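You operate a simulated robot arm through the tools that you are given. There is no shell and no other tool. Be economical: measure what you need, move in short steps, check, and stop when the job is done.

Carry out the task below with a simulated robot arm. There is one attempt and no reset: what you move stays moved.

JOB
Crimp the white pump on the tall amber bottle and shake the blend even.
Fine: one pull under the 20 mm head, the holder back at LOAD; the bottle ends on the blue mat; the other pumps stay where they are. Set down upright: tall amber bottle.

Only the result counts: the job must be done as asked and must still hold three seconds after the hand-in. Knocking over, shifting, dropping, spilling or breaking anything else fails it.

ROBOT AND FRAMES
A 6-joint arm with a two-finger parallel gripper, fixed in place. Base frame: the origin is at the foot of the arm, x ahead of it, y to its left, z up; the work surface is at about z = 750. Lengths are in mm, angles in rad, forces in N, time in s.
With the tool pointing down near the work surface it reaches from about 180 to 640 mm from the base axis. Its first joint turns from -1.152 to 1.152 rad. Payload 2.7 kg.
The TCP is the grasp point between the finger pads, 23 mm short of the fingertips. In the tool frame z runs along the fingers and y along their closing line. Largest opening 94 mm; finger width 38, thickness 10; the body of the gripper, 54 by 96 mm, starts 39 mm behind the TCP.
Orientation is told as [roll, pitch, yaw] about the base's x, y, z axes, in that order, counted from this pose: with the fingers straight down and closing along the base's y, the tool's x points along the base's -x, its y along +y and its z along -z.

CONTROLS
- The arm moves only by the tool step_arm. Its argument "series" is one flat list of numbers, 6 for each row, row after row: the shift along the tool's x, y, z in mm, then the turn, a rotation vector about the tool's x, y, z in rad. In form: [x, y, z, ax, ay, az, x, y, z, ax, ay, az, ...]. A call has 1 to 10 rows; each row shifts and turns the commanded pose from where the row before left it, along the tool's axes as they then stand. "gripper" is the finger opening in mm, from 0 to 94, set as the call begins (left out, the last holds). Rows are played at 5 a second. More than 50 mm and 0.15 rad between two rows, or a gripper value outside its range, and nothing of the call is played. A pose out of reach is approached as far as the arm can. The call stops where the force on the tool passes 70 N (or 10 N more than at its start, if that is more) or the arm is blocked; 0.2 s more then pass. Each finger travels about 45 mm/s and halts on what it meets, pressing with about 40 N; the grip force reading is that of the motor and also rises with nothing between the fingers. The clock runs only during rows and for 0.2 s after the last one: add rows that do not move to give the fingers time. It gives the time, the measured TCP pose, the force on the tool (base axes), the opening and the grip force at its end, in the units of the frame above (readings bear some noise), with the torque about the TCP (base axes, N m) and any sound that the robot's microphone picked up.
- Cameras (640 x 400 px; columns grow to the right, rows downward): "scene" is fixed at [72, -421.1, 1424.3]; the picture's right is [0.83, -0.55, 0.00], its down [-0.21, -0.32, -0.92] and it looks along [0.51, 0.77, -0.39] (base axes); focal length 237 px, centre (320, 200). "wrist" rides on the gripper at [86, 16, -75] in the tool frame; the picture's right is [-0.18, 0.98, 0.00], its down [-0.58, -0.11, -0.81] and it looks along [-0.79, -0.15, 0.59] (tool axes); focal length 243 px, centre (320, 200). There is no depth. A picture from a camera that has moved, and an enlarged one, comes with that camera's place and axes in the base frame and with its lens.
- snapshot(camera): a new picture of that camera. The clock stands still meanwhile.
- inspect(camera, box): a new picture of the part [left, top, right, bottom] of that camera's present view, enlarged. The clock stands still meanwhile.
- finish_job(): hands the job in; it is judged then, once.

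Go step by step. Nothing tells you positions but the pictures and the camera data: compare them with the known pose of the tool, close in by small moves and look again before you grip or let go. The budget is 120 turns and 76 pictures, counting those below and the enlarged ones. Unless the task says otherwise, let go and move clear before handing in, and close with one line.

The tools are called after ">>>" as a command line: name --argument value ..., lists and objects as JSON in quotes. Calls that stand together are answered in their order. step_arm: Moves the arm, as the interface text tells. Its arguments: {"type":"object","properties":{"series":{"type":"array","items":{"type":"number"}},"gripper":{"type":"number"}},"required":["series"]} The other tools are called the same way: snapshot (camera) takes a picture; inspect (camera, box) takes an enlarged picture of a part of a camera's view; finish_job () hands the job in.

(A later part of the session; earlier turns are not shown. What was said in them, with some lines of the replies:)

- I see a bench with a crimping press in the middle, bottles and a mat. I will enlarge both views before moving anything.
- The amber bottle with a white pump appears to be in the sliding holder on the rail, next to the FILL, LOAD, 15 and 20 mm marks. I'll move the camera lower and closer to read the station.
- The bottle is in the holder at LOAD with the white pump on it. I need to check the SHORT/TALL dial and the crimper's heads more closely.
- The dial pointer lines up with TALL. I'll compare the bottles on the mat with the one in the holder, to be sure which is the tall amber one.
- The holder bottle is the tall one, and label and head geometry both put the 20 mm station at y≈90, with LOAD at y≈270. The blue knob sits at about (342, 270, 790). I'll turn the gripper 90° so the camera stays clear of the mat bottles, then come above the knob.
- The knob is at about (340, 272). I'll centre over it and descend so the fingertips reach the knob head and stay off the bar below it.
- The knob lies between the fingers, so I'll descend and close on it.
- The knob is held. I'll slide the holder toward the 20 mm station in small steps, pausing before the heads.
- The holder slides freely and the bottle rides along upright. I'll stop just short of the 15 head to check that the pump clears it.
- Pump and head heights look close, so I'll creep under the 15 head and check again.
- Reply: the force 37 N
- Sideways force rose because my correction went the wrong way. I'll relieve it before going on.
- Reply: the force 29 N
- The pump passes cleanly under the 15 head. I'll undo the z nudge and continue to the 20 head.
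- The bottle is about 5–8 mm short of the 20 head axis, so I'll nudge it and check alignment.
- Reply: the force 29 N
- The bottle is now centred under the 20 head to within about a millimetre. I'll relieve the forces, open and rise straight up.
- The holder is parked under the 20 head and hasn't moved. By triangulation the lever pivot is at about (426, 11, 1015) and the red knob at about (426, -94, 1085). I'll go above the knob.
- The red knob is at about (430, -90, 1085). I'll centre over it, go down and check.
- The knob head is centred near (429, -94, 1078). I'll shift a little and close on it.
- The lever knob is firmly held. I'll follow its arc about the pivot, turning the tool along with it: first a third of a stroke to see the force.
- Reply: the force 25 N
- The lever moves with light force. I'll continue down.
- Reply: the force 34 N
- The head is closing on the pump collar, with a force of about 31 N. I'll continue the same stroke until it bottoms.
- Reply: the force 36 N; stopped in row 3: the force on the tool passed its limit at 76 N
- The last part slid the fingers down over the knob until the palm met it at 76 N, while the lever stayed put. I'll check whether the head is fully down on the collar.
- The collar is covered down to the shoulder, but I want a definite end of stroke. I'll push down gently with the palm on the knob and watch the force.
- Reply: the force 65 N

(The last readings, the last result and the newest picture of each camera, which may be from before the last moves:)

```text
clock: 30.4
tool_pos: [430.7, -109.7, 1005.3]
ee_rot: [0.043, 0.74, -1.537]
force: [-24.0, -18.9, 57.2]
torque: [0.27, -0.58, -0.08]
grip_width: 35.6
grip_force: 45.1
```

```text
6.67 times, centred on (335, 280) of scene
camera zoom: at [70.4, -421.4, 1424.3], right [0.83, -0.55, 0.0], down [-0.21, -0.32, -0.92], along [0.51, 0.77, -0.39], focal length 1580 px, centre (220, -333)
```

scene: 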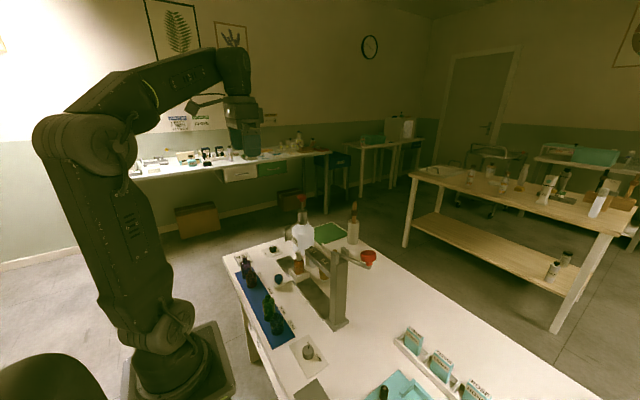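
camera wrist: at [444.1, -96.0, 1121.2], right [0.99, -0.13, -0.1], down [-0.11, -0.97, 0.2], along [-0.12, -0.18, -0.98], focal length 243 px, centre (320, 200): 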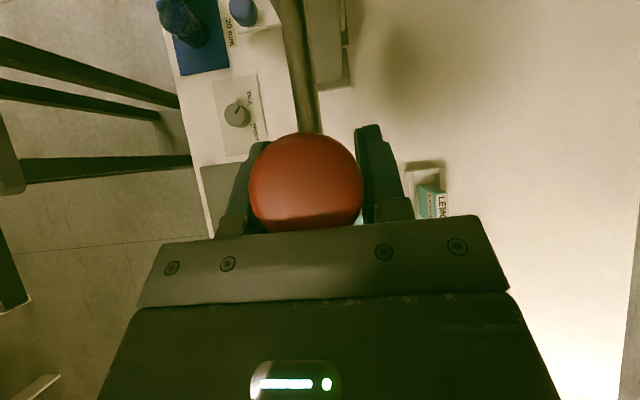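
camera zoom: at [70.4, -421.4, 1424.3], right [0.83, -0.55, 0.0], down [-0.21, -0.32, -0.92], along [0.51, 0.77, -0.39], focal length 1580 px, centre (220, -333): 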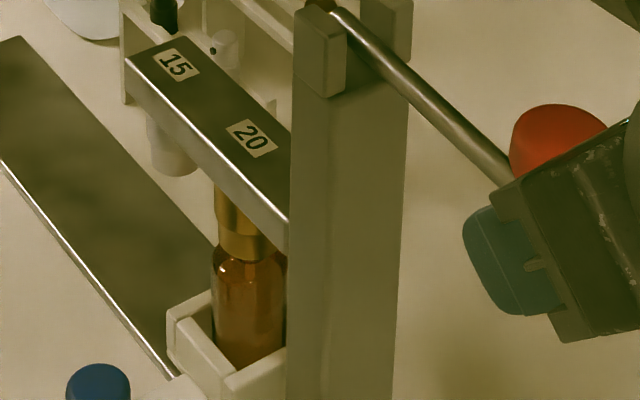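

Even at 57 N nothing moves and the head has come down 34 mm onto the collar, so the stroke is at its end. I'll bring the lever back up along the same arc.

>>> step_arm --series '[1.35, 0, -1.47, 0, 0, 0, 1.35, 0, -1.47, 0, 0, 0, 3.2, 0, -6.5, 0, -0.06, 0, 3.2, 0, -6.5, 0, -0.06, 0, 3.2, 0, -6.5, 0, -0.06, 0, 3.2, 0, -6.5, 0, -0.06, 0, 0, 0, 0, 0, 0, 0]'

>>> inspect --camera "scene" --box '[290, 220, 390, 310]'

```text
clock: 32.0
tool_pos: [430.9, -112.5, 1030.6]
ee_rot: [0.022, 0.505, -1.558]
force: [-7.6, 10.3, 3.9]
torque: [0.14, -0.28, 0.06]
grip_width: 35.4
grip_force: 45.0
```

```text
4.44 times, centred on (340, 265) of scene
camera zoom: at [71.7, -420.7, 1424.5], right [0.83, -0.55, 0.0], down [-0.21, -0.32, -0.92], along [0.51, 0.77, -0.39], focal length 1053 px, centre (231, -89)
```

zoom: 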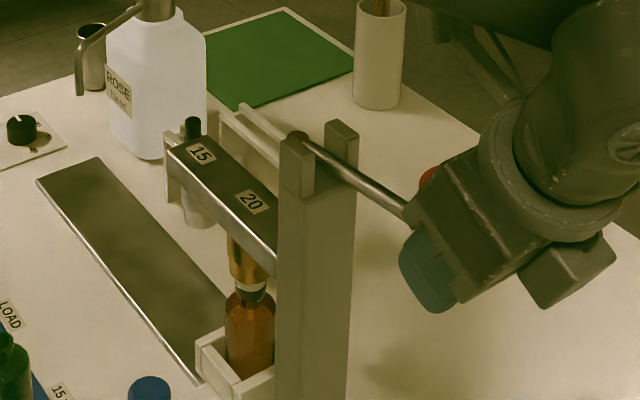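

The head is rising with the lever. I'll continue to the rest position.

>>> step_arm --series '[3.2, 0, -6.5, 0, -0.06, 0, 3.2, 0, -6.5, 0, -0.06, 0, 3.2, 0, -6.5, 0, -0.06, 0, 2, 0, -6.5, 0, -0.06, 0, 1, 0, -6.5, 0, -0.06, 0, 0, 0, 0, 0, 0, 0]'

>>> inspect --camera "scene" --box '[290, 220, 390, 310]'

```text
clock: 33.5
tool_pos: [429.5, -117.6, 1064.1]
ee_rot: [0.021, 0.201, -1.568]
force: [14.6, -28.3, -29.8]
torque: [-0.07, 0.35, -0.44]
grip_width: 33.2
grip_force: 45.1
```

```text
4.44 times, centred on (340, 265) of scene
camera zoom: at [72.8, -422.1, 1424.0], right [0.83, -0.55, 0.0], down [-0.21, -0.32, -0.92], along [0.51, 0.77, -0.39], focal length 1053 px, centre (231, -89)
```

zoom: 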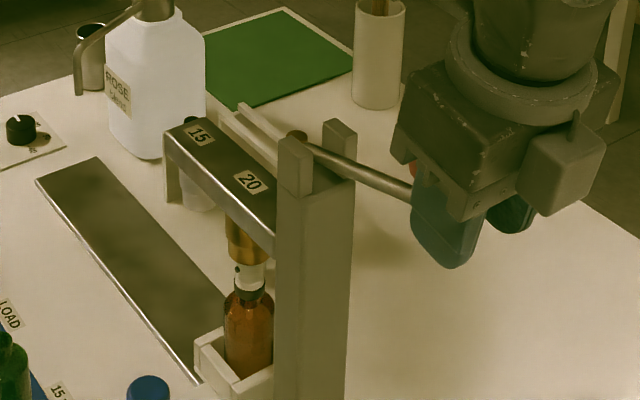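

The head is back at its rest height and the collar now shows a crimped metal band. I'll open and back out along the fingers.

>>> step_arm --series '[0, 0, 0, 0, 0, 0, 0, 0, 0, 0, 0, 0, 0, 0, 0, 0, 0, 0, 0, 0, -15, 0, 0, 0, 0, 0, -40, 0, 0, 0, 0, 0, -45, 0, 0, 0, 0, 0, -40, 0, 0, 0, 0, 0, 0, 0, 0, 0]' --gripper 66

>>> inspect --camera "scene" --box '[290, 200, 410, 310]'

>>> inspect --camera "scene" --box '[305, 260, 345, 292]'

```text
clock: 35.2
tool_pos: [424.8, -141.9, 1204.4]
ee_rot: [0.023, 0.203, -1.566]
force: [0.0, -0.8, -0.6]
torque: [0.03, 0.0, -0.01]
grip_width: 66.2
grip_force: 0.1
```

```text
3.64 times, centred on (350, 255) of scene
camera zoom: at [72.0, -421.1, 1424.3], right [0.83, -0.55, 0.0], down [-0.21, -0.32, -0.92], along [0.51, 0.77, -0.39], focal length 862 px, centre (211, 0)
```

zoom: 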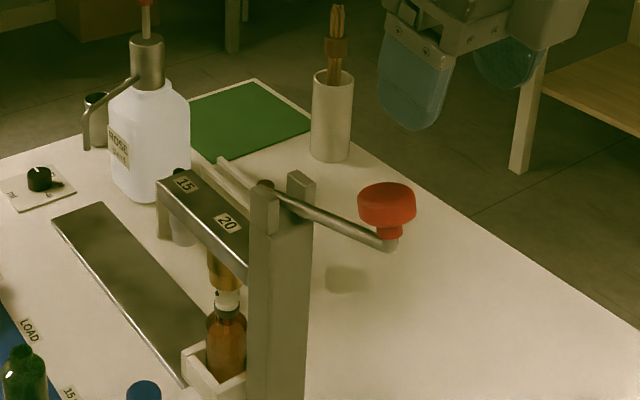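

```text
12.50 times, centred on (325, 276) of scene
camera zoom: at [72.0, -421.1, 1424.3], right [0.83, -0.55, 0.0], down [-0.21, -0.32, -0.92], along [0.51, 0.77, -0.39], focal length 2962 px, centre (258, -750)
```

zoom: 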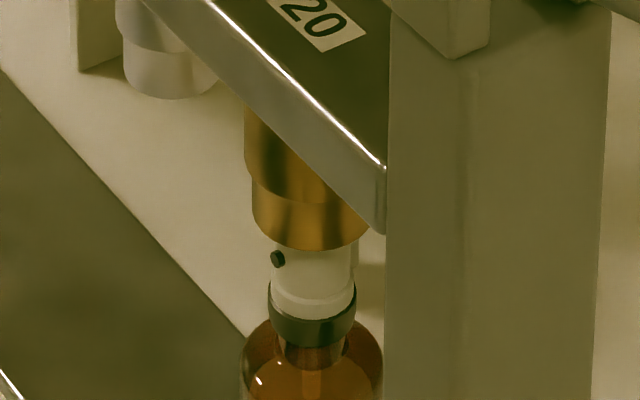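

The collar is crimped and the lever is at rest. Next I level the tool and return above the blue knob.

>>> step_arm --series '[0, 0, 0, 0, -0.1, 0, 0, 0, 0, 0, -0.103, 0, 39, -14.2, 0, 0, 0, 0, 39, -14.2, 0, 0, 0, 0, 39, -14.2, 0, 0, 0, 0, 39, -14.2, 0, 0, 0, 0, 39, -14.2, 0, 0, 0, 0, 39, -14.2, 0, 0, 0, 0, 0, 0, 0, 0, 0, 0]' --gripper 56

```text
clock: 37.2
tool_pos: [339.7, 91.7, 1199.3]
ee_rot: [0.024, 0.001, -1.57]
force: [-0.4, -0.2, -0.3]
torque: [0.02, 0.0, 0.0]
grip_width: 55.9
grip_force: 0.0
```

>>> step_arm --series '[0, 0, 42, 0.024, 0, 0, 0, 0, 42, 0, 0, 0, 0, 0, 42, 0, 0, 0, 0, 0, 42, 0, 0, 0, 0, 0, 42, 0, 0, 0, 0, 0, 42, 0, 0, 0, 0, 0, 42, 0, 0, 0, 0, 0, 42, 0, 0, 0, 0, 0, 36, 0, 0, 0, 0, 0, 0, 0, 0, 0]'

>>> snapshot --camera "wrist"

```text
clock: 39.5
tool_pos: [342.5, 88.7, 828.2]
ee_rot: [-0.002, 0.0, -1.569]
force: [-0.3, -0.3, 0.0]
torque: [-0.01, 0.01, 0.0]
grip_width: 55.9
grip_force: 0.0
```

```text
26 pictures are left
camera wrist: at [357.8, 175.8, 902.6], right [0.98, -0.18, 0.0], down [-0.11, -0.58, 0.81], along [-0.15, -0.79, -0.59], focal length 243 px, centre (320, 200)
```

wrist: 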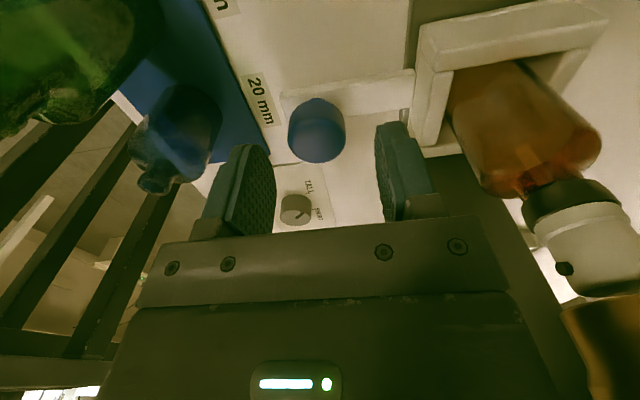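

The knob is between the fingers, just as before. I'll descend and grip.

>>> step_arm --series '[3.5, -2, 16, 0, 0, 0, 0, 0, 15, 0, 0, 0, 0, 0, 0, 0, 0, 0]'

>>> step_arm --series '[0, 0, 0, 0, 0, 0, 0, 0, 0, 0, 0, 0, 0, 0, 0, 0, 0, 0, 0, 0, 0, 0, 0, 0]' --gripper 20

```text
clock: 40.2
tool_pos: [341.3, 93.0, 798.0]
ee_rot: [-0.002, 0.001, -1.568]
force: [0.6, 0.0, -0.3]
torque: [0.03, -0.03, -0.02]
grip_width: 56.3
grip_force: 0.1
```

```text
clock: 41.2
tool_pos: [340.2, 93.0, 796.1]
ee_rot: [0.0, 0.001, -1.569]
force: [-0.4, -0.4, -2.8]
torque: [0.06, 0.02, 0.0]
grip_width: 31.6
grip_force: 45.3
```

Gripped with little residual force. I'll slide back to LOAD, about +177 mm.

>>> step_arm --series '[4, 0, 0, 0, 0, 0, 7, 0, 0, 0, 0, 0, 8, 0, 0, 0, 0, 0, 8, 0, 0, 0, 0, 0, 8, 0, 0, 0, 0, 0, 8, 0, 0, 0, 0, 0, 8, 0, 0, 0, 0, 0, 6, 0, 0, 0, 0, 0, 3, 0, 0, 0, 0, 0]'

>>> step_arm --series '[4, 0, 0, 0, 0, 0, 7, 0, 0, 0, 0, 0, 8, 0, 0, 0, 0, 0, 8, 0, 0, 0, 0, 0, 8, 0, 0, 0, 0, 0, 8, 0, 0, 0, 0, 0, 8, 0, 0, 0, 0, 0, 6, 0, 0, 0, 0, 0, 3, 0, 0, 0, 0, 0]'

>>> inspect --camera "scene" --box '[260, 230, 350, 310]'

```text
clock: 43.2
tool_pos: [339.6, 154.5, 798.4]
ee_rot: [0.0, 0.001, -1.567]
force: [4.9, 0.9, -16.1]
torque: [-0.01, -0.03, -0.01]
grip_width: 31.4
grip_force: 44.9
```

```text
clock: 45.2
tool_pos: [339.9, 214.3, 798.8]
ee_rot: [-0.001, 0.001, -1.569]
force: [-12.7, 0.0, 15.6]
torque: [0.44, 0.13, 0.02]
grip_width: 31.4
grip_force: 45.2
```

```text
5.00 times, centred on (305, 270) of scene
camera zoom: at [71.5, -421.2, 1424.3], right [0.83, -0.55, 0.0], down [-0.21, -0.32, -0.92], along [0.51, 0.77, -0.39], focal length 1185 px, centre (395, -150)
```

zoom: 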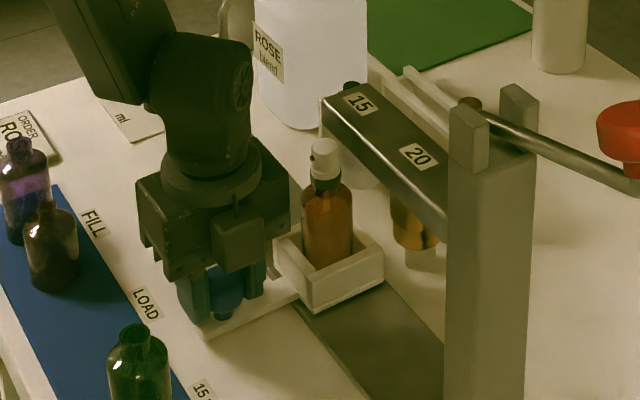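

>>> step_arm --series '[4, 0, 0.5, 0, 0, 0, 7, 0, 0, 0, 0, 0, 8, 0, 0, 0, 0, 0, 8, 0, 0, 0, 0, 0, 8, 0, 0, 0, 0, 0, 8, 0, 0, 0, 0, 0, 7, 0, 0, 0, 0, 0, 5, 0, 0, 0, 0, 0, 2.3, 0, 0, 0, 0, 0, 0, 0, 0, 0, 0, 0]'

>>> inspect --camera "scene" --box '[250, 220, 330, 290]'

```text
clock: 47.5
tool_pos: [339.6, 270.6, 797.7]
ee_rot: [0.003, 0.0, -1.568]
force: [-5.3, 1.5, 14.1]
torque: [-0.49, -0.01, 0.0]
grip_width: 31.1
grip_force: 44.6
```

```text
5.71 times, centred on (290, 255) of scene
camera zoom: at [71.7, -421.2, 1424.3], right [0.83, -0.55, 0.0], down [-0.21, -0.32, -0.92], along [0.51, 0.77, -0.39], focal length 1354 px, centre (491, -114)
```

zoom: 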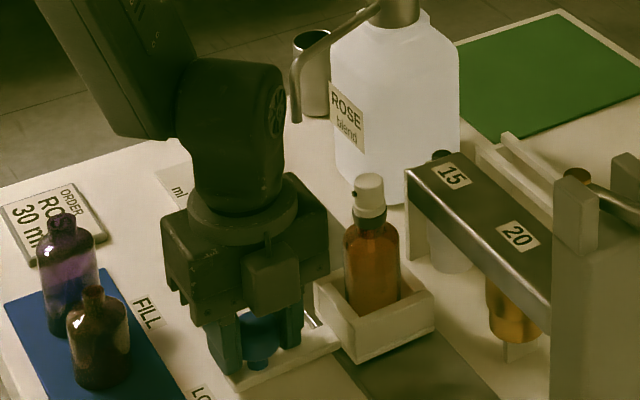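

The holder is back at LOAD. The pump makes the bottle too tall for a straight-down body grip, so I'll release, rise, and tilt the tool about 60° to grasp the bottle body from the side, with the camera on top.

>>> step_arm --series '[0, 0.3, 0.4, 0, 0, 0, 0, 0, 0, 0, 0, 0, 0, 0, 0, 0, 0, 0, 0, 0, -20, 0, 0, 0, 0, 0, -40, 0, 0, 0, 0, 0, -45, 0, 0, 0, 0, 0, -45, 0, 0, 0, 0, 0, -45, 0, 0, 0, 0, 0, -45, 0, 0, 0, 0, 0, 0, 0, 0, 0]' --gripper 56

>>> step_arm --series '[0, 0, 0, 0, 0, 0.149, 0, 0, 0, 0, 0, 0.149, 0, 0, 0, 0, 0, 0.149, 0, 0, 0, 0, 0, 0.149, 0, 0, 0, 0, 0, 0.149, 0, 0, 0, 0, 0, 0.149, 0, 0, 0, 0, 0, 0.149, 0, 0, 0, 0, 0, 0.06, 0, 0, 0, 0, 0, 0]' --gripper 70

>>> step_arm --series '[0, 0, 0, 0, 0.149, 0, 0, 0, 0, 0, 0.149, 0, 0, 0, 0, 0, 0.149, 0, 0, 0, 0, 0, 0.149, 0, 0, 0, 0, 0, 0.149, 0, 0, 0, 0, 0, 0.149, 0, 0, 0, 0, 0, 0.149, 0, 0, 0, 0, 0, 0, 0]'

>>> snapshot --camera "scene"

```text
clock: 49.6
tool_pos: [339.1, 270.6, 1040.8]
ee_rot: [-0.001, 0.0, -1.57]
force: [0.1, 0.5, -0.4]
torque: [0.01, 0.03, -0.01]
grip_width: 55.8
grip_force: 0.3
```

```text
clock: 51.6
tool_pos: [418.8, 137.1, 1025.3]
ee_rot: [-0.048, 0.001, -2.627]
force: [-0.3, -0.2, 0.0]
torque: [0.0, 0.02, 0.01]
grip_width: 70.1
grip_force: 0.0
out of reach, approached as far as the arm can: row 5, 6, 7, 8
```

```text
clock: 53.5
tool_pos: [418.5, 138.1, 1024.4]
ee_rot: [-0.07, 1.045, -2.699]
force: [0.2, 0.1, 0.5]
torque: [0.0, 0.0, 0.02]
grip_width: 70.1
grip_force: 0.1
```

```text
23 pictures are left
```

scene: 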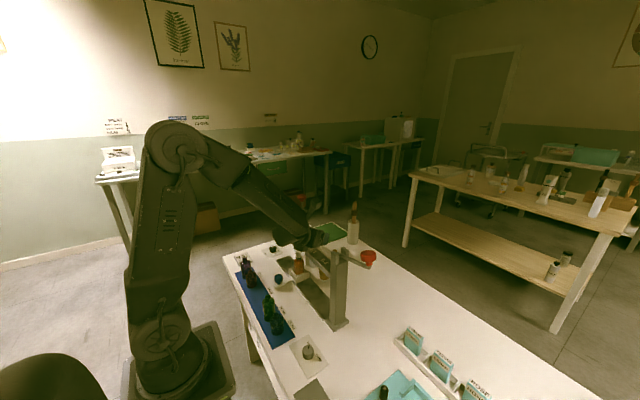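

The wrist roll hit its limit and the arm swung over, but nothing was touched, and the tool is now tilted with heading about 25°. I'll move back clear of the press and turn the heading toward the bottle's radial direction.

>>> step_arm --series '[-15, -26.7, -10, 0, 0, 0, -15, -26.7, -10, 0, 0, 0, -15, -26.7, -10, 0, 0, 0, 0, 0, 0, 0.121, 0, -0.07, 0, 0, 0, 0.121, 0, -0.07, 0, 0, 0, 0, 0, 0]'

>>> snapshot --camera "wrist"

```text
clock: 54.9
tool_pos: [336.6, 185.4, 1003.3]
ee_rot: [-0.071, 1.054, -2.418]
force: [-0.4, 0.7, -0.2]
torque: [-0.02, 0.04, 0.04]
grip_width: 69.9
grip_force: 0.1
```

```text
22 pictures are left
camera wrist: at [335.3, 155.9, 1115.7], right [0.63, -0.75, -0.19], down [-0.78, -0.62, -0.1], along [-0.04, 0.22, -0.98], focal length 243 px, centre (320, 200)
```

wrist: 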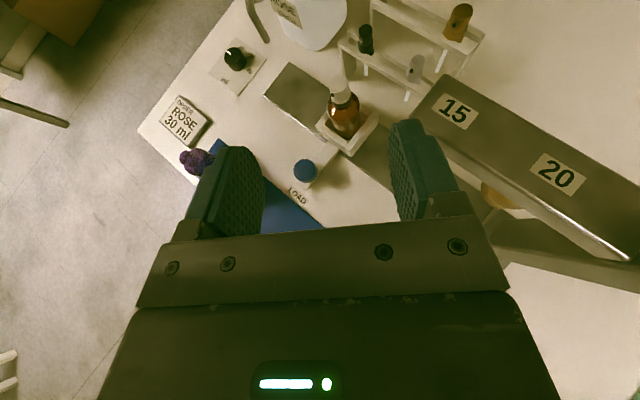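

Tool axes confirmed (heading 46°, 30° below horizontal) and the bottle axis is at (429, 271). I'll move to a pre-grasp point 80 mm back along the fingers.

>>> step_arm --series '[-23.5, 2.9, 29.6, 0, 0, -0.032, -23.5, 2.9, 29.6, 0, 0, 0, -23.5, 2.9, 29.6, 0, 0, 0, -23.5, 2.9, 29.6, 0, 0, 0, 0, 0, 0, 0, 0, 0]'

>>> snapshot --camera "wrist"

>>> inspect --camera "scene" --box '[240, 200, 380, 310]'

```text
clock: 56.0
tool_pos: [385.0, 221.1, 862.5]
ee_rot: [-0.013, 1.054, -2.354]
force: [0.1, 0.2, 0.4]
torque: [-0.03, 0.0, -0.02]
grip_width: 70.3
grip_force: 0.1
```

```text
21 pictures are left
camera wrist: at [382.0, 193.2, 975.7], right [0.64, -0.75, -0.17], down [-0.77, -0.63, -0.11], along [-0.02, 0.2, -0.98], focal length 243 px, centre (320, 200)
```

wrist: 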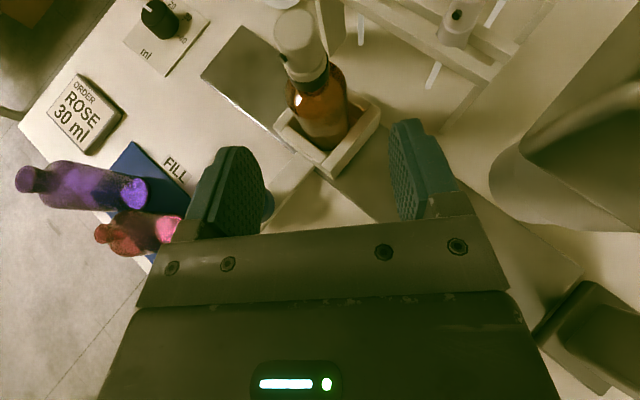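

```text
3.64 times, centred on (310, 255) of scene
camera zoom: at [72.0, -421.1, 1424.3], right [0.83, -0.55, 0.0], down [-0.21, -0.32, -0.92], along [0.51, 0.77, -0.39], focal length 862 px, centre (356, 0)
```

zoom: 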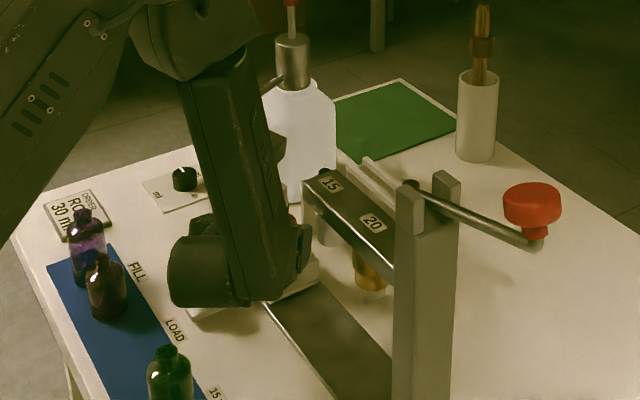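

The bottle is in line with the fingers (offset about 1 mm) and 76 mm ahead. I'll advance to it.

>>> step_arm --series '[-0.5, -1.5, 20, 0, 0, 0, -0.5, 0, 20, 0, 0, 0, -0.5, 0, 20, 0, 0, 0, -0.5, 0, 15, 0, 0, 0, 0, 0, 0, 0, 0, 0]'

>>> snapshot --camera "wrist"

```text
clock: 57.2
tool_pos: [427.5, 267.8, 825.7]
ee_rot: [-0.014, 1.056, -2.356]
force: [0.4, -0.9, 0.3]
torque: [0.0, 0.02, 0.01]
grip_width: 69.6
grip_force: 0.0
```

```text
19 pictures are left
camera wrist: at [423.8, 238.9, 937.3], right [0.64, -0.75, -0.17], down [-0.77, -0.63, -0.11], along [-0.02, 0.2, -0.98], focal length 243 px, centre (320, 200)
```

wrist: 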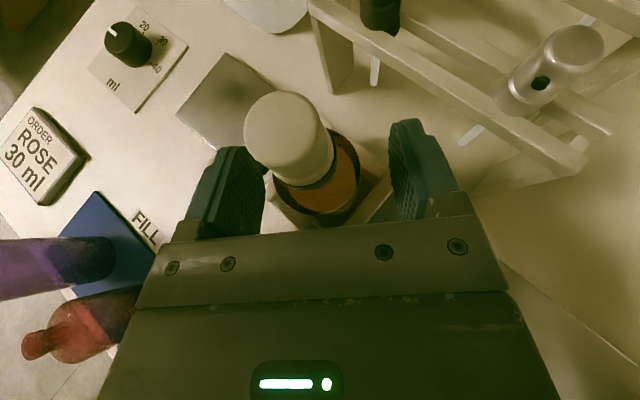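

The bottle body sits centred between the pads and the pump is clear of the palm. Closing.

>>> step_arm --series '[0, 0, 0, 0, 0, 0, 0, 0, 0, 0, 0, 0, 0, 0, 0, 0, 0, 0, 0, 0, 0, 0, 0, 0, 0, 0, 0, 0, 0, 0]' --gripper 25

>>> snapshot --camera "wrist"

```text
clock: 58.5
tool_pos: [425.8, 267.3, 825.1]
ee_rot: [-0.013, 1.056, -2.352]
force: [-0.3, 0.6, -0.4]
torque: [0.01, 0.02, 0.01]
grip_width: 40.1
grip_force: 39.8
```

```text
18 pictures are left
camera wrist: at [423.6, 238.8, 937.3], right [0.64, -0.75, -0.17], down [-0.77, -0.63, -0.11], along [-0.03, 0.2, -0.98], focal length 243 px, centre (320, 200)
```

wrist: 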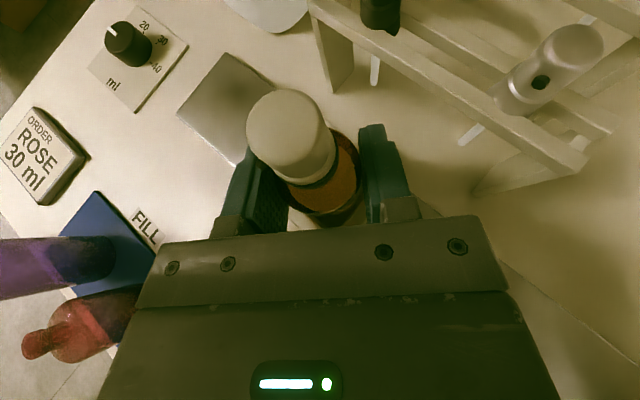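

The bottle is held at 40 mm. I'll lift straight up, slowly at first.

>>> step_arm --series '[4.35, 0, -2.45, 0, 0, 0, 8.7, 0, -4.9, 0, 0, 0, 13, 0, -7.3, 0, 0, 0, 17.4, 0, -9.8, 0, 0, 0, 17.4, 0, -9.8, 0, 0, 0, 0, 0, 0, 0, 0, 0]'

>>> snapshot --camera "wrist"

>>> inspect --camera "scene" --box '[240, 200, 380, 310]'

```text
clock: 59.9
tool_pos: [424.7, 267.0, 892.6]
ee_rot: [-0.018, 1.052, -2.354]
force: [-18.5, 15.0, -12.7]
torque: [0.17, -0.99, -1.73]
grip_width: 40.4
grip_force: 40.0
```

```text
17 pictures are left
camera wrist: at [422.8, 239.6, 1005.4], right [0.64, -0.75, -0.17], down [-0.77, -0.64, -0.1], along [-0.03, 0.2, -0.98], focal length 243 px, centre (320, 200)
```

wrist: 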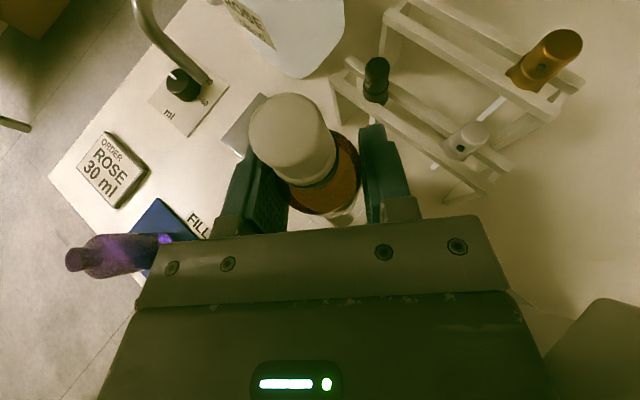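

```text
3.64 times, centred on (310, 255) of scene
camera zoom: at [71.7, -420.6, 1424.5], right [0.83, -0.55, 0.0], down [-0.21, -0.32, -0.92], along [0.51, 0.77, -0.39], focal length 862 px, centre (356, 0)
```

zoom: 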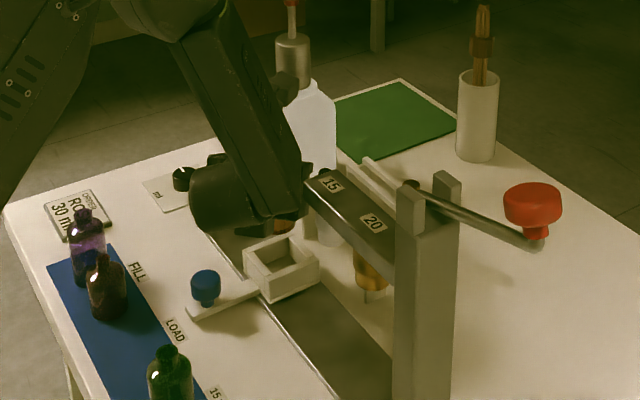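

There's contact: the wrist link is touching the beam's end while rising. I'll move sideways away from the press before lifting more.

>>> step_arm --series '[-2.6, -3, 1.5, 0, 0, 0, 0, -6, 0, 0, 0, 0, 0, -8, 0, 0, 0, 0, 0, -8, 0, 0, 0, 0, 0, 0, 0, 0, 0, 0]'

>>> inspect --camera "scene" --box '[270, 220, 350, 290]'

```text
clock: 61.0
tool_pos: [409.3, 282.6, 891.5]
ee_rot: [-0.013, 1.057, -2.352]
force: [0.3, -0.5, -2.3]
torque: [0.0, -0.02, 0.0]
grip_width: 40.3
grip_force: 40.7
```

```text
5.71 times, centred on (310, 255) of scene
camera zoom: at [72.0, -421.1, 1424.3], right [0.83, -0.55, 0.0], down [-0.21, -0.32, -0.92], along [0.51, 0.77, -0.39], focal length 1354 px, centre (377, -114)
```

zoom: 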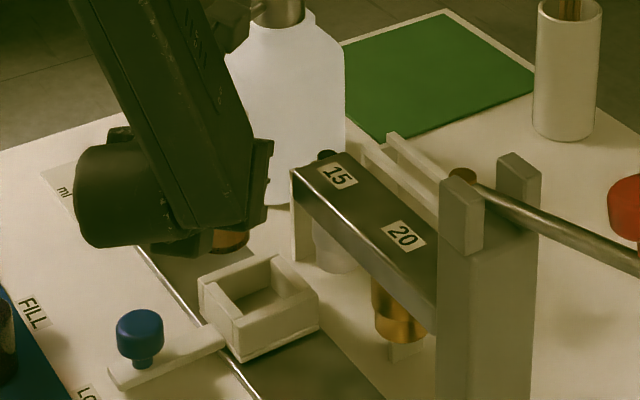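

Free again, and the press, holder and labels look unchanged from the first picture. I'll back off in -x and then go up for shaking room.

>>> step_arm --series '[-7, -14.3, -12.3, 0, 0, 0, -7, -14.3, -12.3, 0, 0, 0, -7, -14.3, -12.3, 0, 0, 0, 21.7, 0, -12.2, 0, 0, 0, 21.7, 0, -12.2, 0, 0, 0, 21.7, 0, -12.2, 0, 0, 0, 21.7, 0, -12.2, 0, 0, 0, 21.7, 0, -12.2, 0, 0, 0, 21.7, 0, -12.2, 0, 0, 0]'

>>> inspect --camera "wrist" --box '[220, 80, 420, 240]'

>>> inspect --camera "scene" --box '[220, 150, 380, 270]'

```text
clock: 63.0
tool_pos: [350.7, 282.2, 1041.9]
ee_rot: [-0.013, 1.055, -2.352]
force: [-0.8, -0.1, -1.5]
torque: [0.0, 0.02, -0.03]
grip_width: 40.1
grip_force: 40.1
```

```text
2.50 times, centred on (320, 160) of wrist
camera zoom: at [347.2, 254.3, 1153.4], right [0.64, -0.75, -0.17], down [-0.77, -0.63, -0.11], along [-0.02, 0.2, -0.98], focal length 606 px, centre (320, 300)
```

zoom: 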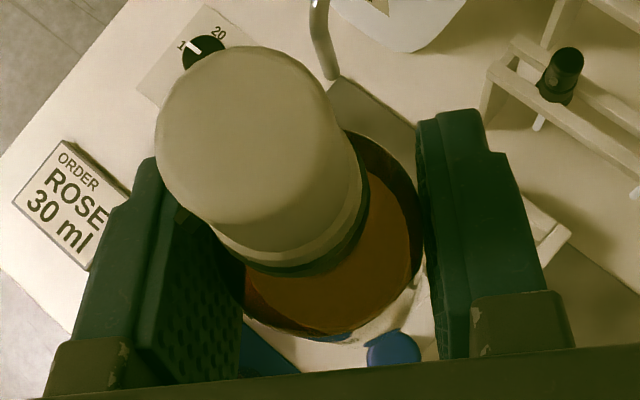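

```text
3.33 times, centred on (300, 210) of scene
camera zoom: at [72.0, -421.1, 1424.3], right [0.83, -0.55, 0.0], down [-0.21, -0.32, -0.92], along [0.51, 0.77, -0.39], focal length 790 px, centre (387, 167)
```

zoom: 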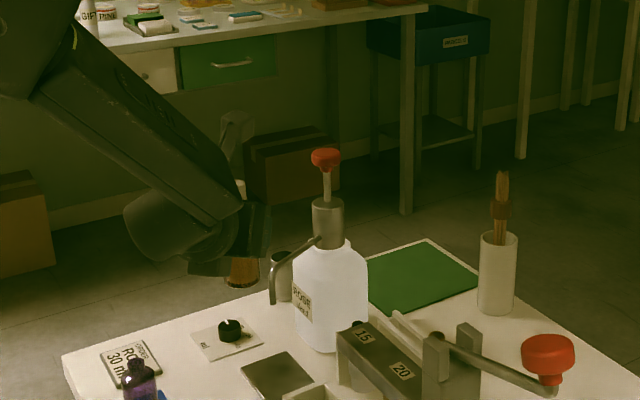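

Clear above the bench. I'll shake with quick 45 mm vertical strokes, and check the grip after the first set.

>>> step_arm --series '[39, 0, -22, 0, 0, 0, -39, 0, 22, 0, 0, 0, 39, 0, -22, 0, 0, 0, -39, 0, 22, 0, 0, 0, 39, 0, -22, 0, 0, 0, -39, 0, 22, 0, 0, 0, 39, 0, -22, 0, 0, 0, -39, 0, 22, 0, 0, 0, 39, 0, -22, 0, 0, 0, -39, 0, 22, 0, 0, 0]'

>>> inspect --camera "wrist" --box '[220, 80, 420, 240]'

```text
clock: 65.2
tool_pos: [350.7, 284.4, 1039.4]
ee_rot: [-0.012, 1.054, -2.351]
force: [-0.2, 0.9, -1.2]
torque: [-0.01, 0.03, -0.01]
grip_width: 39.9
grip_force: 39.9
```

```text
2.50 times, centred on (320, 160) of wrist
camera zoom: at [346.7, 256.1, 1152.9], right [0.64, -0.75, -0.17], down [-0.77, -0.63, -0.11], along [-0.02, 0.2, -0.98], focal length 606 px, centre (320, 300)
```

zoom: 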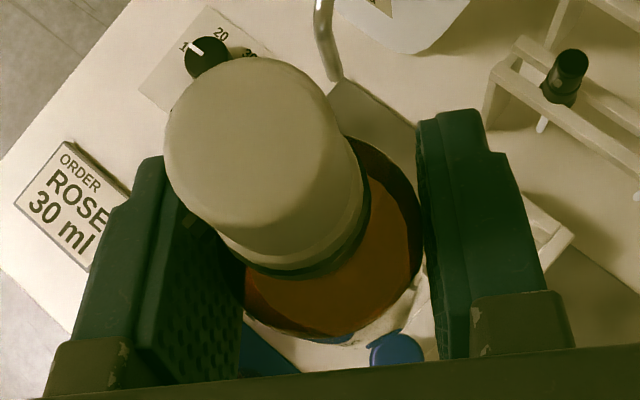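

The grip holds. I'll do further sets, then check the blend and the bottle's tilt.

>>> step_arm --series '[39, 0, -22, 0, 0, 0, -39, 0, 22, 0, 0, 0, 39, 0, -22, 0, 0, 0, -39, 0, 22, 0, 0, 0, 39, 0, -22, 0, 0, 0, -39, 0, 22, 0, 0, 0, 39, 0, -22, 0, 0, 0, -39, 0, 22, 0, 0, 0, 39, 0, -22, 0, 0, 0, -39, 0, 22, 0, 0, 0]'

>>> step_arm --series '[39, 0, -22, 0, 0, 0, -39, 0, 22, 0, 0, 0, 39, 0, -22, 0, 0, 0, -39, 0, 22, 0, 0, 0, 39, 0, -22, 0, 0, 0, -39, 0, 22, 0, 0, 0, 39, 0, -22, 0, 0, 0, -39, 0, 22, 0, 0, 0, 39, 0, -22, 0, 0, 0, -39, 0, 22, 0, 0, 0]'

>>> step_arm --series '[39, 0, -22, 0, 0, 0, -39, 0, 22, 0, 0, 0, 39, 0, -22, 0, 0, 0, -39, 0, 22, 0, 0, 0, 39, 0, -22, 0, 0, 0, -39, 0, 22, 0, 0, 0, 39, 0, -22, 0, 0, 0, -39, 0, 22, 0, 0, 0, 0, 0, 0, 0, 0, 0, 0, 0, 0, 0, 0, 0]'

>>> inspect --camera "wrist" --box '[220, 80, 420, 240]'

>>> inspect --camera "scene" --box '[260, 190, 310, 230]'

```text
clock: 67.5
tool_pos: [351.1, 282.6, 1040.4]
ee_rot: [-0.013, 1.057, -2.353]
force: [-0.3, 0.1, -1.6]
torque: [0.0, -0.01, 0.01]
grip_width: 40.2
grip_force: 39.8
```

```text
clock: 69.7
tool_pos: [350.4, 283.8, 1041.1]
ee_rot: [-0.012, 1.055, -2.353]
force: [0.2, 0.1, -1.2]
torque: [-0.01, 0.02, 0.0]
grip_width: 40.1
grip_force: 40.5
```

```text
clock: 71.8
tool_pos: [354.1, 285.7, 1040.3]
ee_rot: [-0.014, 1.053, -2.353]
force: [0.1, 0.4, -1.2]
torque: [-0.03, 0.0, -0.02]
grip_width: 40.0
grip_force: 40.6
```

```text
2.50 times, centred on (320, 160) of wrist
camera zoom: at [350.3, 257.2, 1152.0], right [0.64, -0.75, -0.17], down [-0.77, -0.63, -0.11], along [-0.03, 0.2, -0.98], focal length 606 px, centre (320, 300)
```

zoom: 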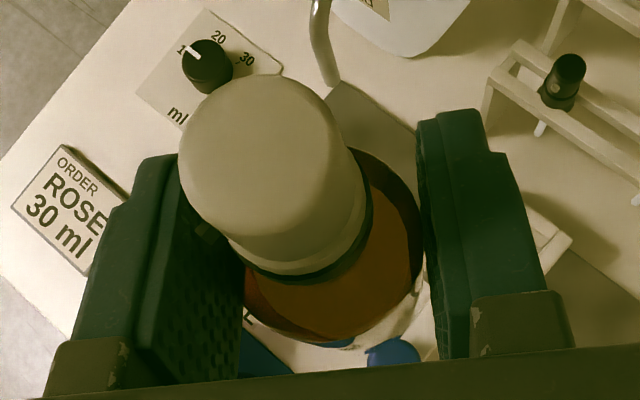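

```text
10.00 times, centred on (285, 210) of scene
camera zoom: at [72.0, -421.1, 1424.3], right [0.83, -0.55, 0.0], down [-0.21, -0.32, -0.92], along [0.51, 0.77, -0.39], focal length 2370 px, centre (670, 100)
```

zoom: 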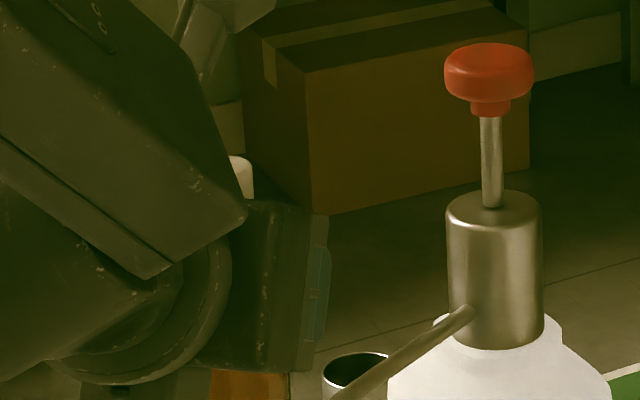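

The grip is holding with only a slight tilt, about 0.04 rad. I'll add sideways strokes along the firm closing direction to make sure the blend is even.

>>> step_arm --series '[0, 48, 0, 0, 0, 0, 0, -48, 0, 0, 0, 0, 0, 48, 0, 0, 0, 0, 0, -48, 0, 0, 0, 0, 0, 48, 0, 0, 0, 0, 0, -48, 0, 0, 0, 0, 0, 48, 0, 0, 0, 0, 0, -48, 0, 0, 0, 0, 0, 48, 0, 0, 0, 0, 0, -48, 0, 0, 0, 0]'

>>> step_arm --series '[0, 48, 0, 0, 0, 0, 0, -48, 0, 0, 0, 0, 0, 48, 0, 0, 0, 0, 0, -48, 0, 0, 0, 0, 0, 48, 0, 0, 0, 0, 0, -48, 0, 0, 0, 0, 0, 48, 0, 0, 0, 0, 0, -48, 0, 0, 0, 0, 0, 0, 0, 0, -0.04, 0, 0, 0, 0, 0, 0, 0]'

>>> snapshot --camera "wrist"

```text
clock: 74.0
tool_pos: [350.3, 283.9, 1041.3]
ee_rot: [-0.014, 1.056, -2.354]
force: [-0.7, 0.0, -1.4]
torque: [-0.03, -0.02, -0.01]
grip_width: 40.4
grip_force: 39.5
```

```text
clock: 76.2
tool_pos: [349.7, 283.8, 1041.6]
ee_rot: [-0.014, 1.015, -2.35]
force: [0.1, -0.1, -1.6]
torque: [-0.02, 0.0, -0.03]
grip_width: 40.1
grip_force: 40.4
```

```text
9 pictures are left
camera wrist: at [349.7, 258.5, 1154.4], right [0.64, -0.75, -0.16], down [-0.77, -0.64, -0.07], along [-0.05, 0.17, -0.98], focal length 243 px, centre (320, 200)
```

wrist: 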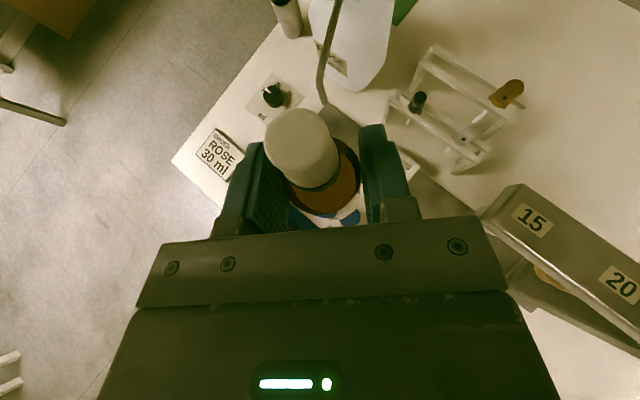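

Now to the mat: the free gap lies around (252, 262), between the green bottle (y≈145) and the short amber one (y≈330). I'll move over it and part-way down.

>>> step_arm --series '[-11.7, -14.2, -18.9, 0, 0, 0, -11.7, -14.2, -18.9, 0, 0, 0, -11.7, -14.2, -18.9, 0, 0, 0, -11.7, -14.2, -18.9, 0, 0, 0, -25.3, 0, 15.6, 0, 0, 0, -25.3, 0, 15.6, 0, 0, 0, -25.3, 0, 15.6, 0, 0, 0, -25.3, 0, 15.6, 0, 0, 0, 0, 0, 0, 0, 0, 0]'

>>> snapshot --camera "wrist"

>>> inspect --camera "scene" --box '[200, 200, 340, 330]'

```text
clock: 78.2
tool_pos: [266.7, 264.9, 926.9]
ee_rot: [-0.017, 1.014, -2.352]
force: [-0.3, -0.7, -2.1]
torque: [0.01, -0.02, 0.0]
grip_width: 40.1
grip_force: 39.9
out of reach, approached as far as the arm can: row 5, 6, 7, 8
```

```text
8 pictures are left
camera wrist: at [265.6, 240.2, 1040.6], right [0.64, -0.75, -0.17], down [-0.77, -0.64, -0.07], along [-0.05, 0.17, -0.98], focal length 243 px, centre (320, 200)
```

wrist: 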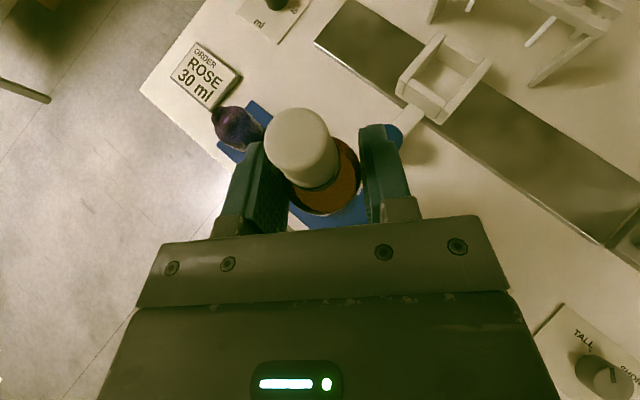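

```text
3.08 times, centred on (270, 265) of scene
camera zoom: at [72.0, -421.1, 1424.3], right [0.83, -0.55, 0.0], down [-0.21, -0.32, -0.92], along [0.51, 0.77, -0.39], focal length 729 px, centre (474, 0)
```

zoom: 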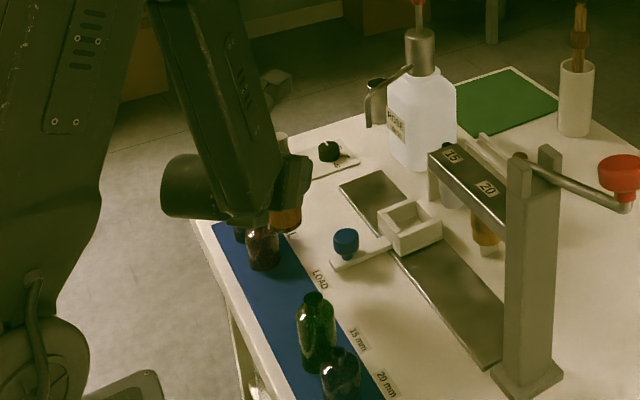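

The arm is at its inner limit here, holding the bottle at about (270, 267), which is still over the mat (x 219–293). I'll test descending in small steps.

>>> step_arm --series '[-16.9, 0, 10.4, 0, 0, 0, -16.9, 0, 10.4, 0, 0, 0, 0, 0, 0, 0, 0, 0]'

```text
clock: 79.0
tool_pos: [270.0, 261.6, 890.9]
ee_rot: [-0.019, 1.017, -2.353]
force: [-0.2, 0.0, -1.4]
torque: [-0.04, 0.0, -0.01]
grip_width: 40.1
grip_force: 40.0
out of reach, approached as far as the arm can: row 1, 2
```

The arm limit is radial, and turning the heading outward by about 14° eases it. I'll rotate about the vertical, then shift the bottle to about (257, 266).

>>> step_arm --series '[0, 0, 0, 0.1034, 0, -0.0638, 0, 0, 0, 0.1034, 0, -0.0638, -3.6, -13.9, -5.9, 0, 0, 0, 0, 0, 0, 0, 0, 0]'

```text
clock: 80.0
tool_pos: [254.4, 259.6, 889.3]
ee_rot: [-0.015, 1.018, -2.109]
force: [-0.7, -0.2, -2.2]
torque: [0.0, 0.01, 0.03]
grip_width: 39.9
grip_force: 39.8
```

Reachable. Descending toward the mat.

>>> step_arm --series '[-16.9, 0, 10.4, 0, 0, 0, -16.9, 0, 10.4, 0, 0, 0, -10.1, 0, 6.2, 0, 0, 0, 0, 0, 0, 0, 0, 0]'

>>> snapshot --camera "wrist"

>>> inspect --camera "scene" --box '[220, 220, 320, 320]'

```text
clock: 81.0
tool_pos: [253.5, 261.2, 838.3]
ee_rot: [-0.011, 1.018, -2.11]
force: [0.2, 0.6, -2.8]
torque: [-0.03, -0.01, -0.01]
grip_width: 40.3
grip_force: 39.7
```

```text
6 pictures are left
camera wrist: at [259.3, 236.2, 950.2], right [0.8, -0.58, -0.16], down [-0.59, -0.8, -0.07], along [-0.09, 0.15, -0.98], focal length 243 px, centre (320, 200)
```

wrist: 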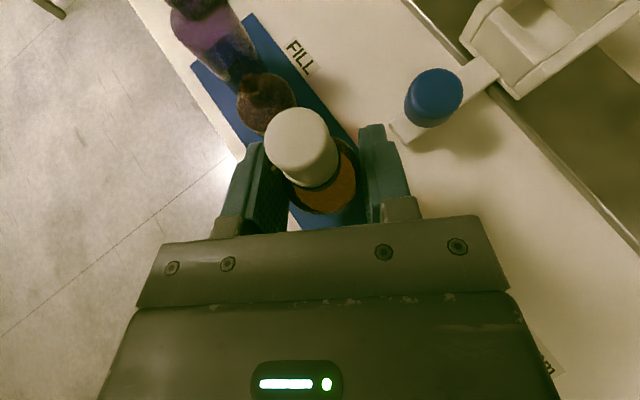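

```text
4.00 times, centred on (270, 270) of scene
camera zoom: at [72.0, -421.1, 1424.3], right [0.83, -0.55, 0.0], down [-0.21, -0.32, -0.92], along [0.51, 0.77, -0.39], focal length 948 px, centre (520, -80)
```

zoom: 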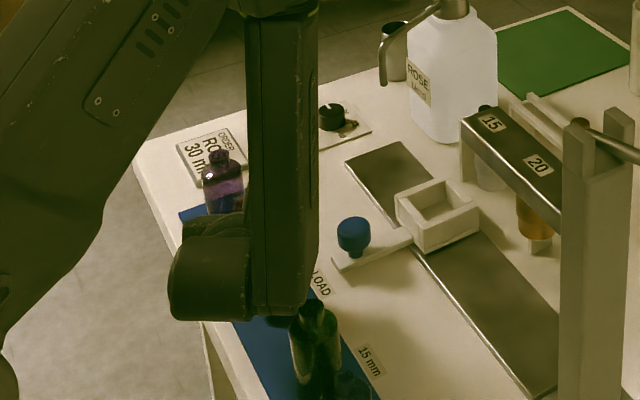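

Over the mat with clear gaps around. Creeping down to touch.

>>> step_arm --series '[-2.53, 0, 1.56, 0, 0, 0, -2.53, 0, 1.56, 0, 0, 0, -2.53, 0, 1.56, 0, 0, 0, -2.53, 0, 1.56, 0, 0, 0, 0, 0, 0, 0, 0, 0]'

>>> step_arm --series '[-1.7, 0, 1.04, 0, 0, 0, -1.7, 0, 1.04, 0, 0, 0, 0, 0, 0, 0, 0, 0]'

```text
clock: 82.2
tool_pos: [253.2, 260.2, 827.0]
ee_rot: [-0.015, 1.02, -2.11]
force: [-2.9, -2.2, 7.7]
torque: [0.03, 0.17, 0.07]
grip_width: 40.2
grip_force: 40.4
```

```text
clock: 83.0
tool_pos: [252.6, 260.1, 823.3]
ee_rot: [-0.012, 1.021, -2.107]
force: [-6.6, 4.3, 22.3]
torque: [0.47, 0.16, 0.12]
grip_width: 39.7
grip_force: 40.4
```

The bottle has touched down, with 22 N upward. I'll ease up a touch and open gently.

>>> step_arm --series '[1.3, 0, -0.8, 0, 0, 0, 0, 0, 0, 0, 0, 0]'

>>> step_arm --series '[0, 0, 0, 0, 0, 0, 0, 0, 0, 0, 0, 0, 0, 0, 0, 0, 0, 0]' --gripper 54

>>> snapshot --camera "wrist"

```text
clock: 83.7
tool_pos: [253.8, 258.6, 823.0]
ee_rot: [-0.012, 1.016, -2.112]
force: [2.3, 4.0, 3.1]
torque: [0.26, -0.17, 0.01]
grip_width: 40.0
grip_force: 40.1
```

```text
clock: 84.5
tool_pos: [254.0, 259.9, 823.4]
ee_rot: [-0.012, 1.018, -2.11]
force: [0.4, 0.5, 0.3]
torque: [0.0, -0.01, -0.05]
grip_width: 54.0
grip_force: 0.1
```

```text
4 pictures are left
camera wrist: at [258.9, 235.7, 936.4], right [0.8, -0.58, -0.16], down [-0.59, -0.8, -0.07], along [-0.09, 0.15, -0.98], focal length 243 px, centre (320, 200)
```

wrist: 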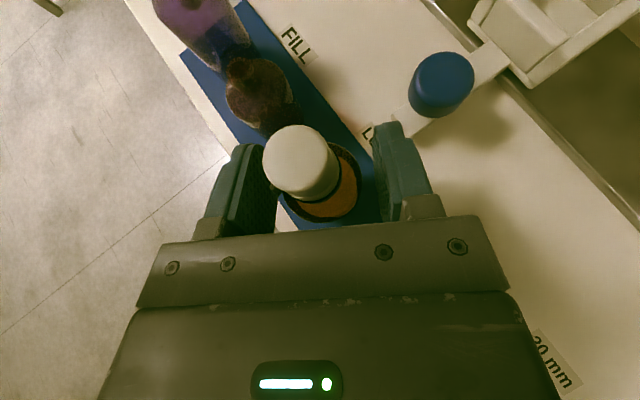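

The bottle stands on the mat, free of the pads. The safest exit is straight up, since the channel between the fingers is open vertically.

>>> step_arm --series '[4.2, 0, -2.6, 0, 0, 0, 8.4, 0, -5.2, 0, 0, 0, 12.7, 0, -7.8, 0, 0, 0, 12.7, 0, -7.8, 0, 0, 0, 12.7, 0, -7.8, 0, 0, 0, 12.7, 0, -7.8, 0, 0, 0, 12.7, 0, -7.8, 0, 0, 0, 12.7, 0, -7.8, 0, 0, 0, 12.7, 0, -7.8, 0, 0, 0, 12.7, 0, -7.8, 0, 0, 0]'

>>> step_arm --series '[25.3, 0, -15.6, 0, 0, 0, 25.3, 0, -15.6, 0, 0, 0, 25.3, 0, -15.6, 0, 0, 0, 25.3, 0, -15.6, 0, 0, 0, 25.3, 0, -15.6, 0, 0, 0, 0, 0, 0, 0, 0, 0]'

>>> inspect --camera "scene" --box '[225, 230, 325, 330]'

```text
clock: 86.7
tool_pos: [251.7, 259.7, 958.0]
ee_rot: [-0.013, 1.018, -2.109]
force: [0.5, 0.3, 1.1]
torque: [0.03, 0.03, -0.02]
grip_width: 54.1
grip_force: 0.1
```

```text
clock: 88.0
tool_pos: [254.7, 259.5, 1105.6]
ee_rot: [-0.013, 1.019, -2.109]
force: [0.1, 0.5, 1.0]
torque: [0.01, -0.02, -0.01]
grip_width: 53.7
grip_force: 0.1
```

```text
4.00 times, centred on (275, 280) of scene
camera zoom: at [72.0, -421.1, 1424.3], right [0.83, -0.55, 0.0], down [-0.21, -0.32, -0.92], along [0.51, 0.77, -0.39], focal length 948 px, centre (500, -120)
```

zoom: 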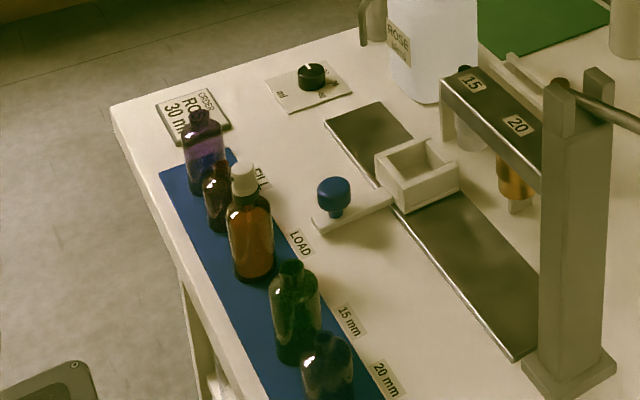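

The bottle stands upright on the mat and everything else is in place. One close look at the blend.

>>> inspect --camera "scene" --box '[270, 265, 306, 305]'

```text
10.00 times, centred on (288, 285) of scene
camera zoom: at [72.0, -421.1, 1424.3], right [0.83, -0.55, 0.0], down [-0.21, -0.32, -0.92], along [0.51, 0.77, -0.39], focal length 2370 px, centre (640, -650)
```

zoom: 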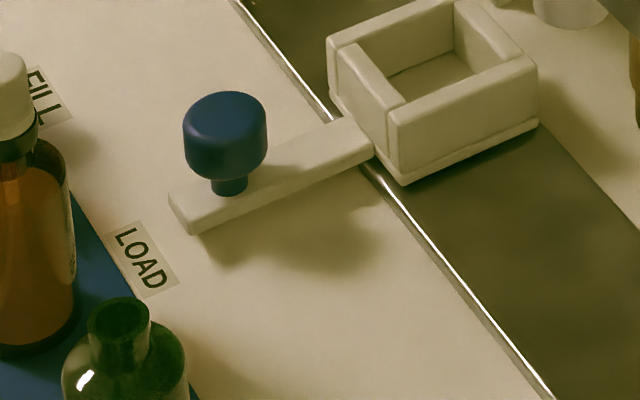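

>>> inspect --camera "scene" --box '[245, 260, 275, 295]'

```text
11.43 times, centred on (260, 278) of scene
camera zoom: at [72.0, -421.1, 1424.3], right [0.83, -0.55, 0.0], down [-0.21, -0.32, -0.92], along [0.51, 0.77, -0.39], focal length 2708 px, centre (1006, -686)
```

zoom: 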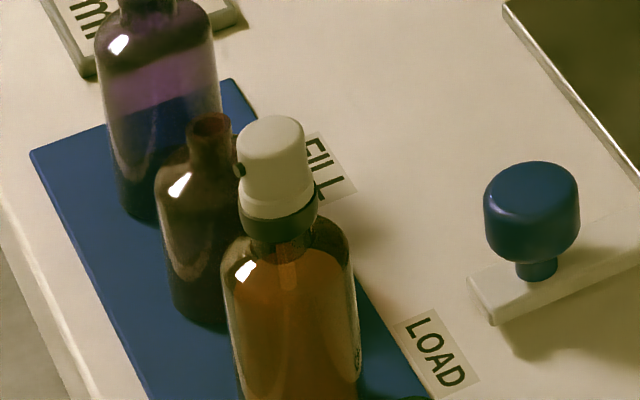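

The blend looks uniform, the pump is crimped and square, and the bottle is upright on the mat. The arm is clear, so I'm handing in.

>>> finish_job

```text
The job is handed in.
```

The job is handed in: I crimped the white pump onto the tall amber bottle with one pull under the 20 mm head, slid the holder back to LOAD, shook the bottle, and stood it upright on the blue mat. The wrist brushed the press beam once during the lift, but nothing looked shifted in the pictures afterwards.
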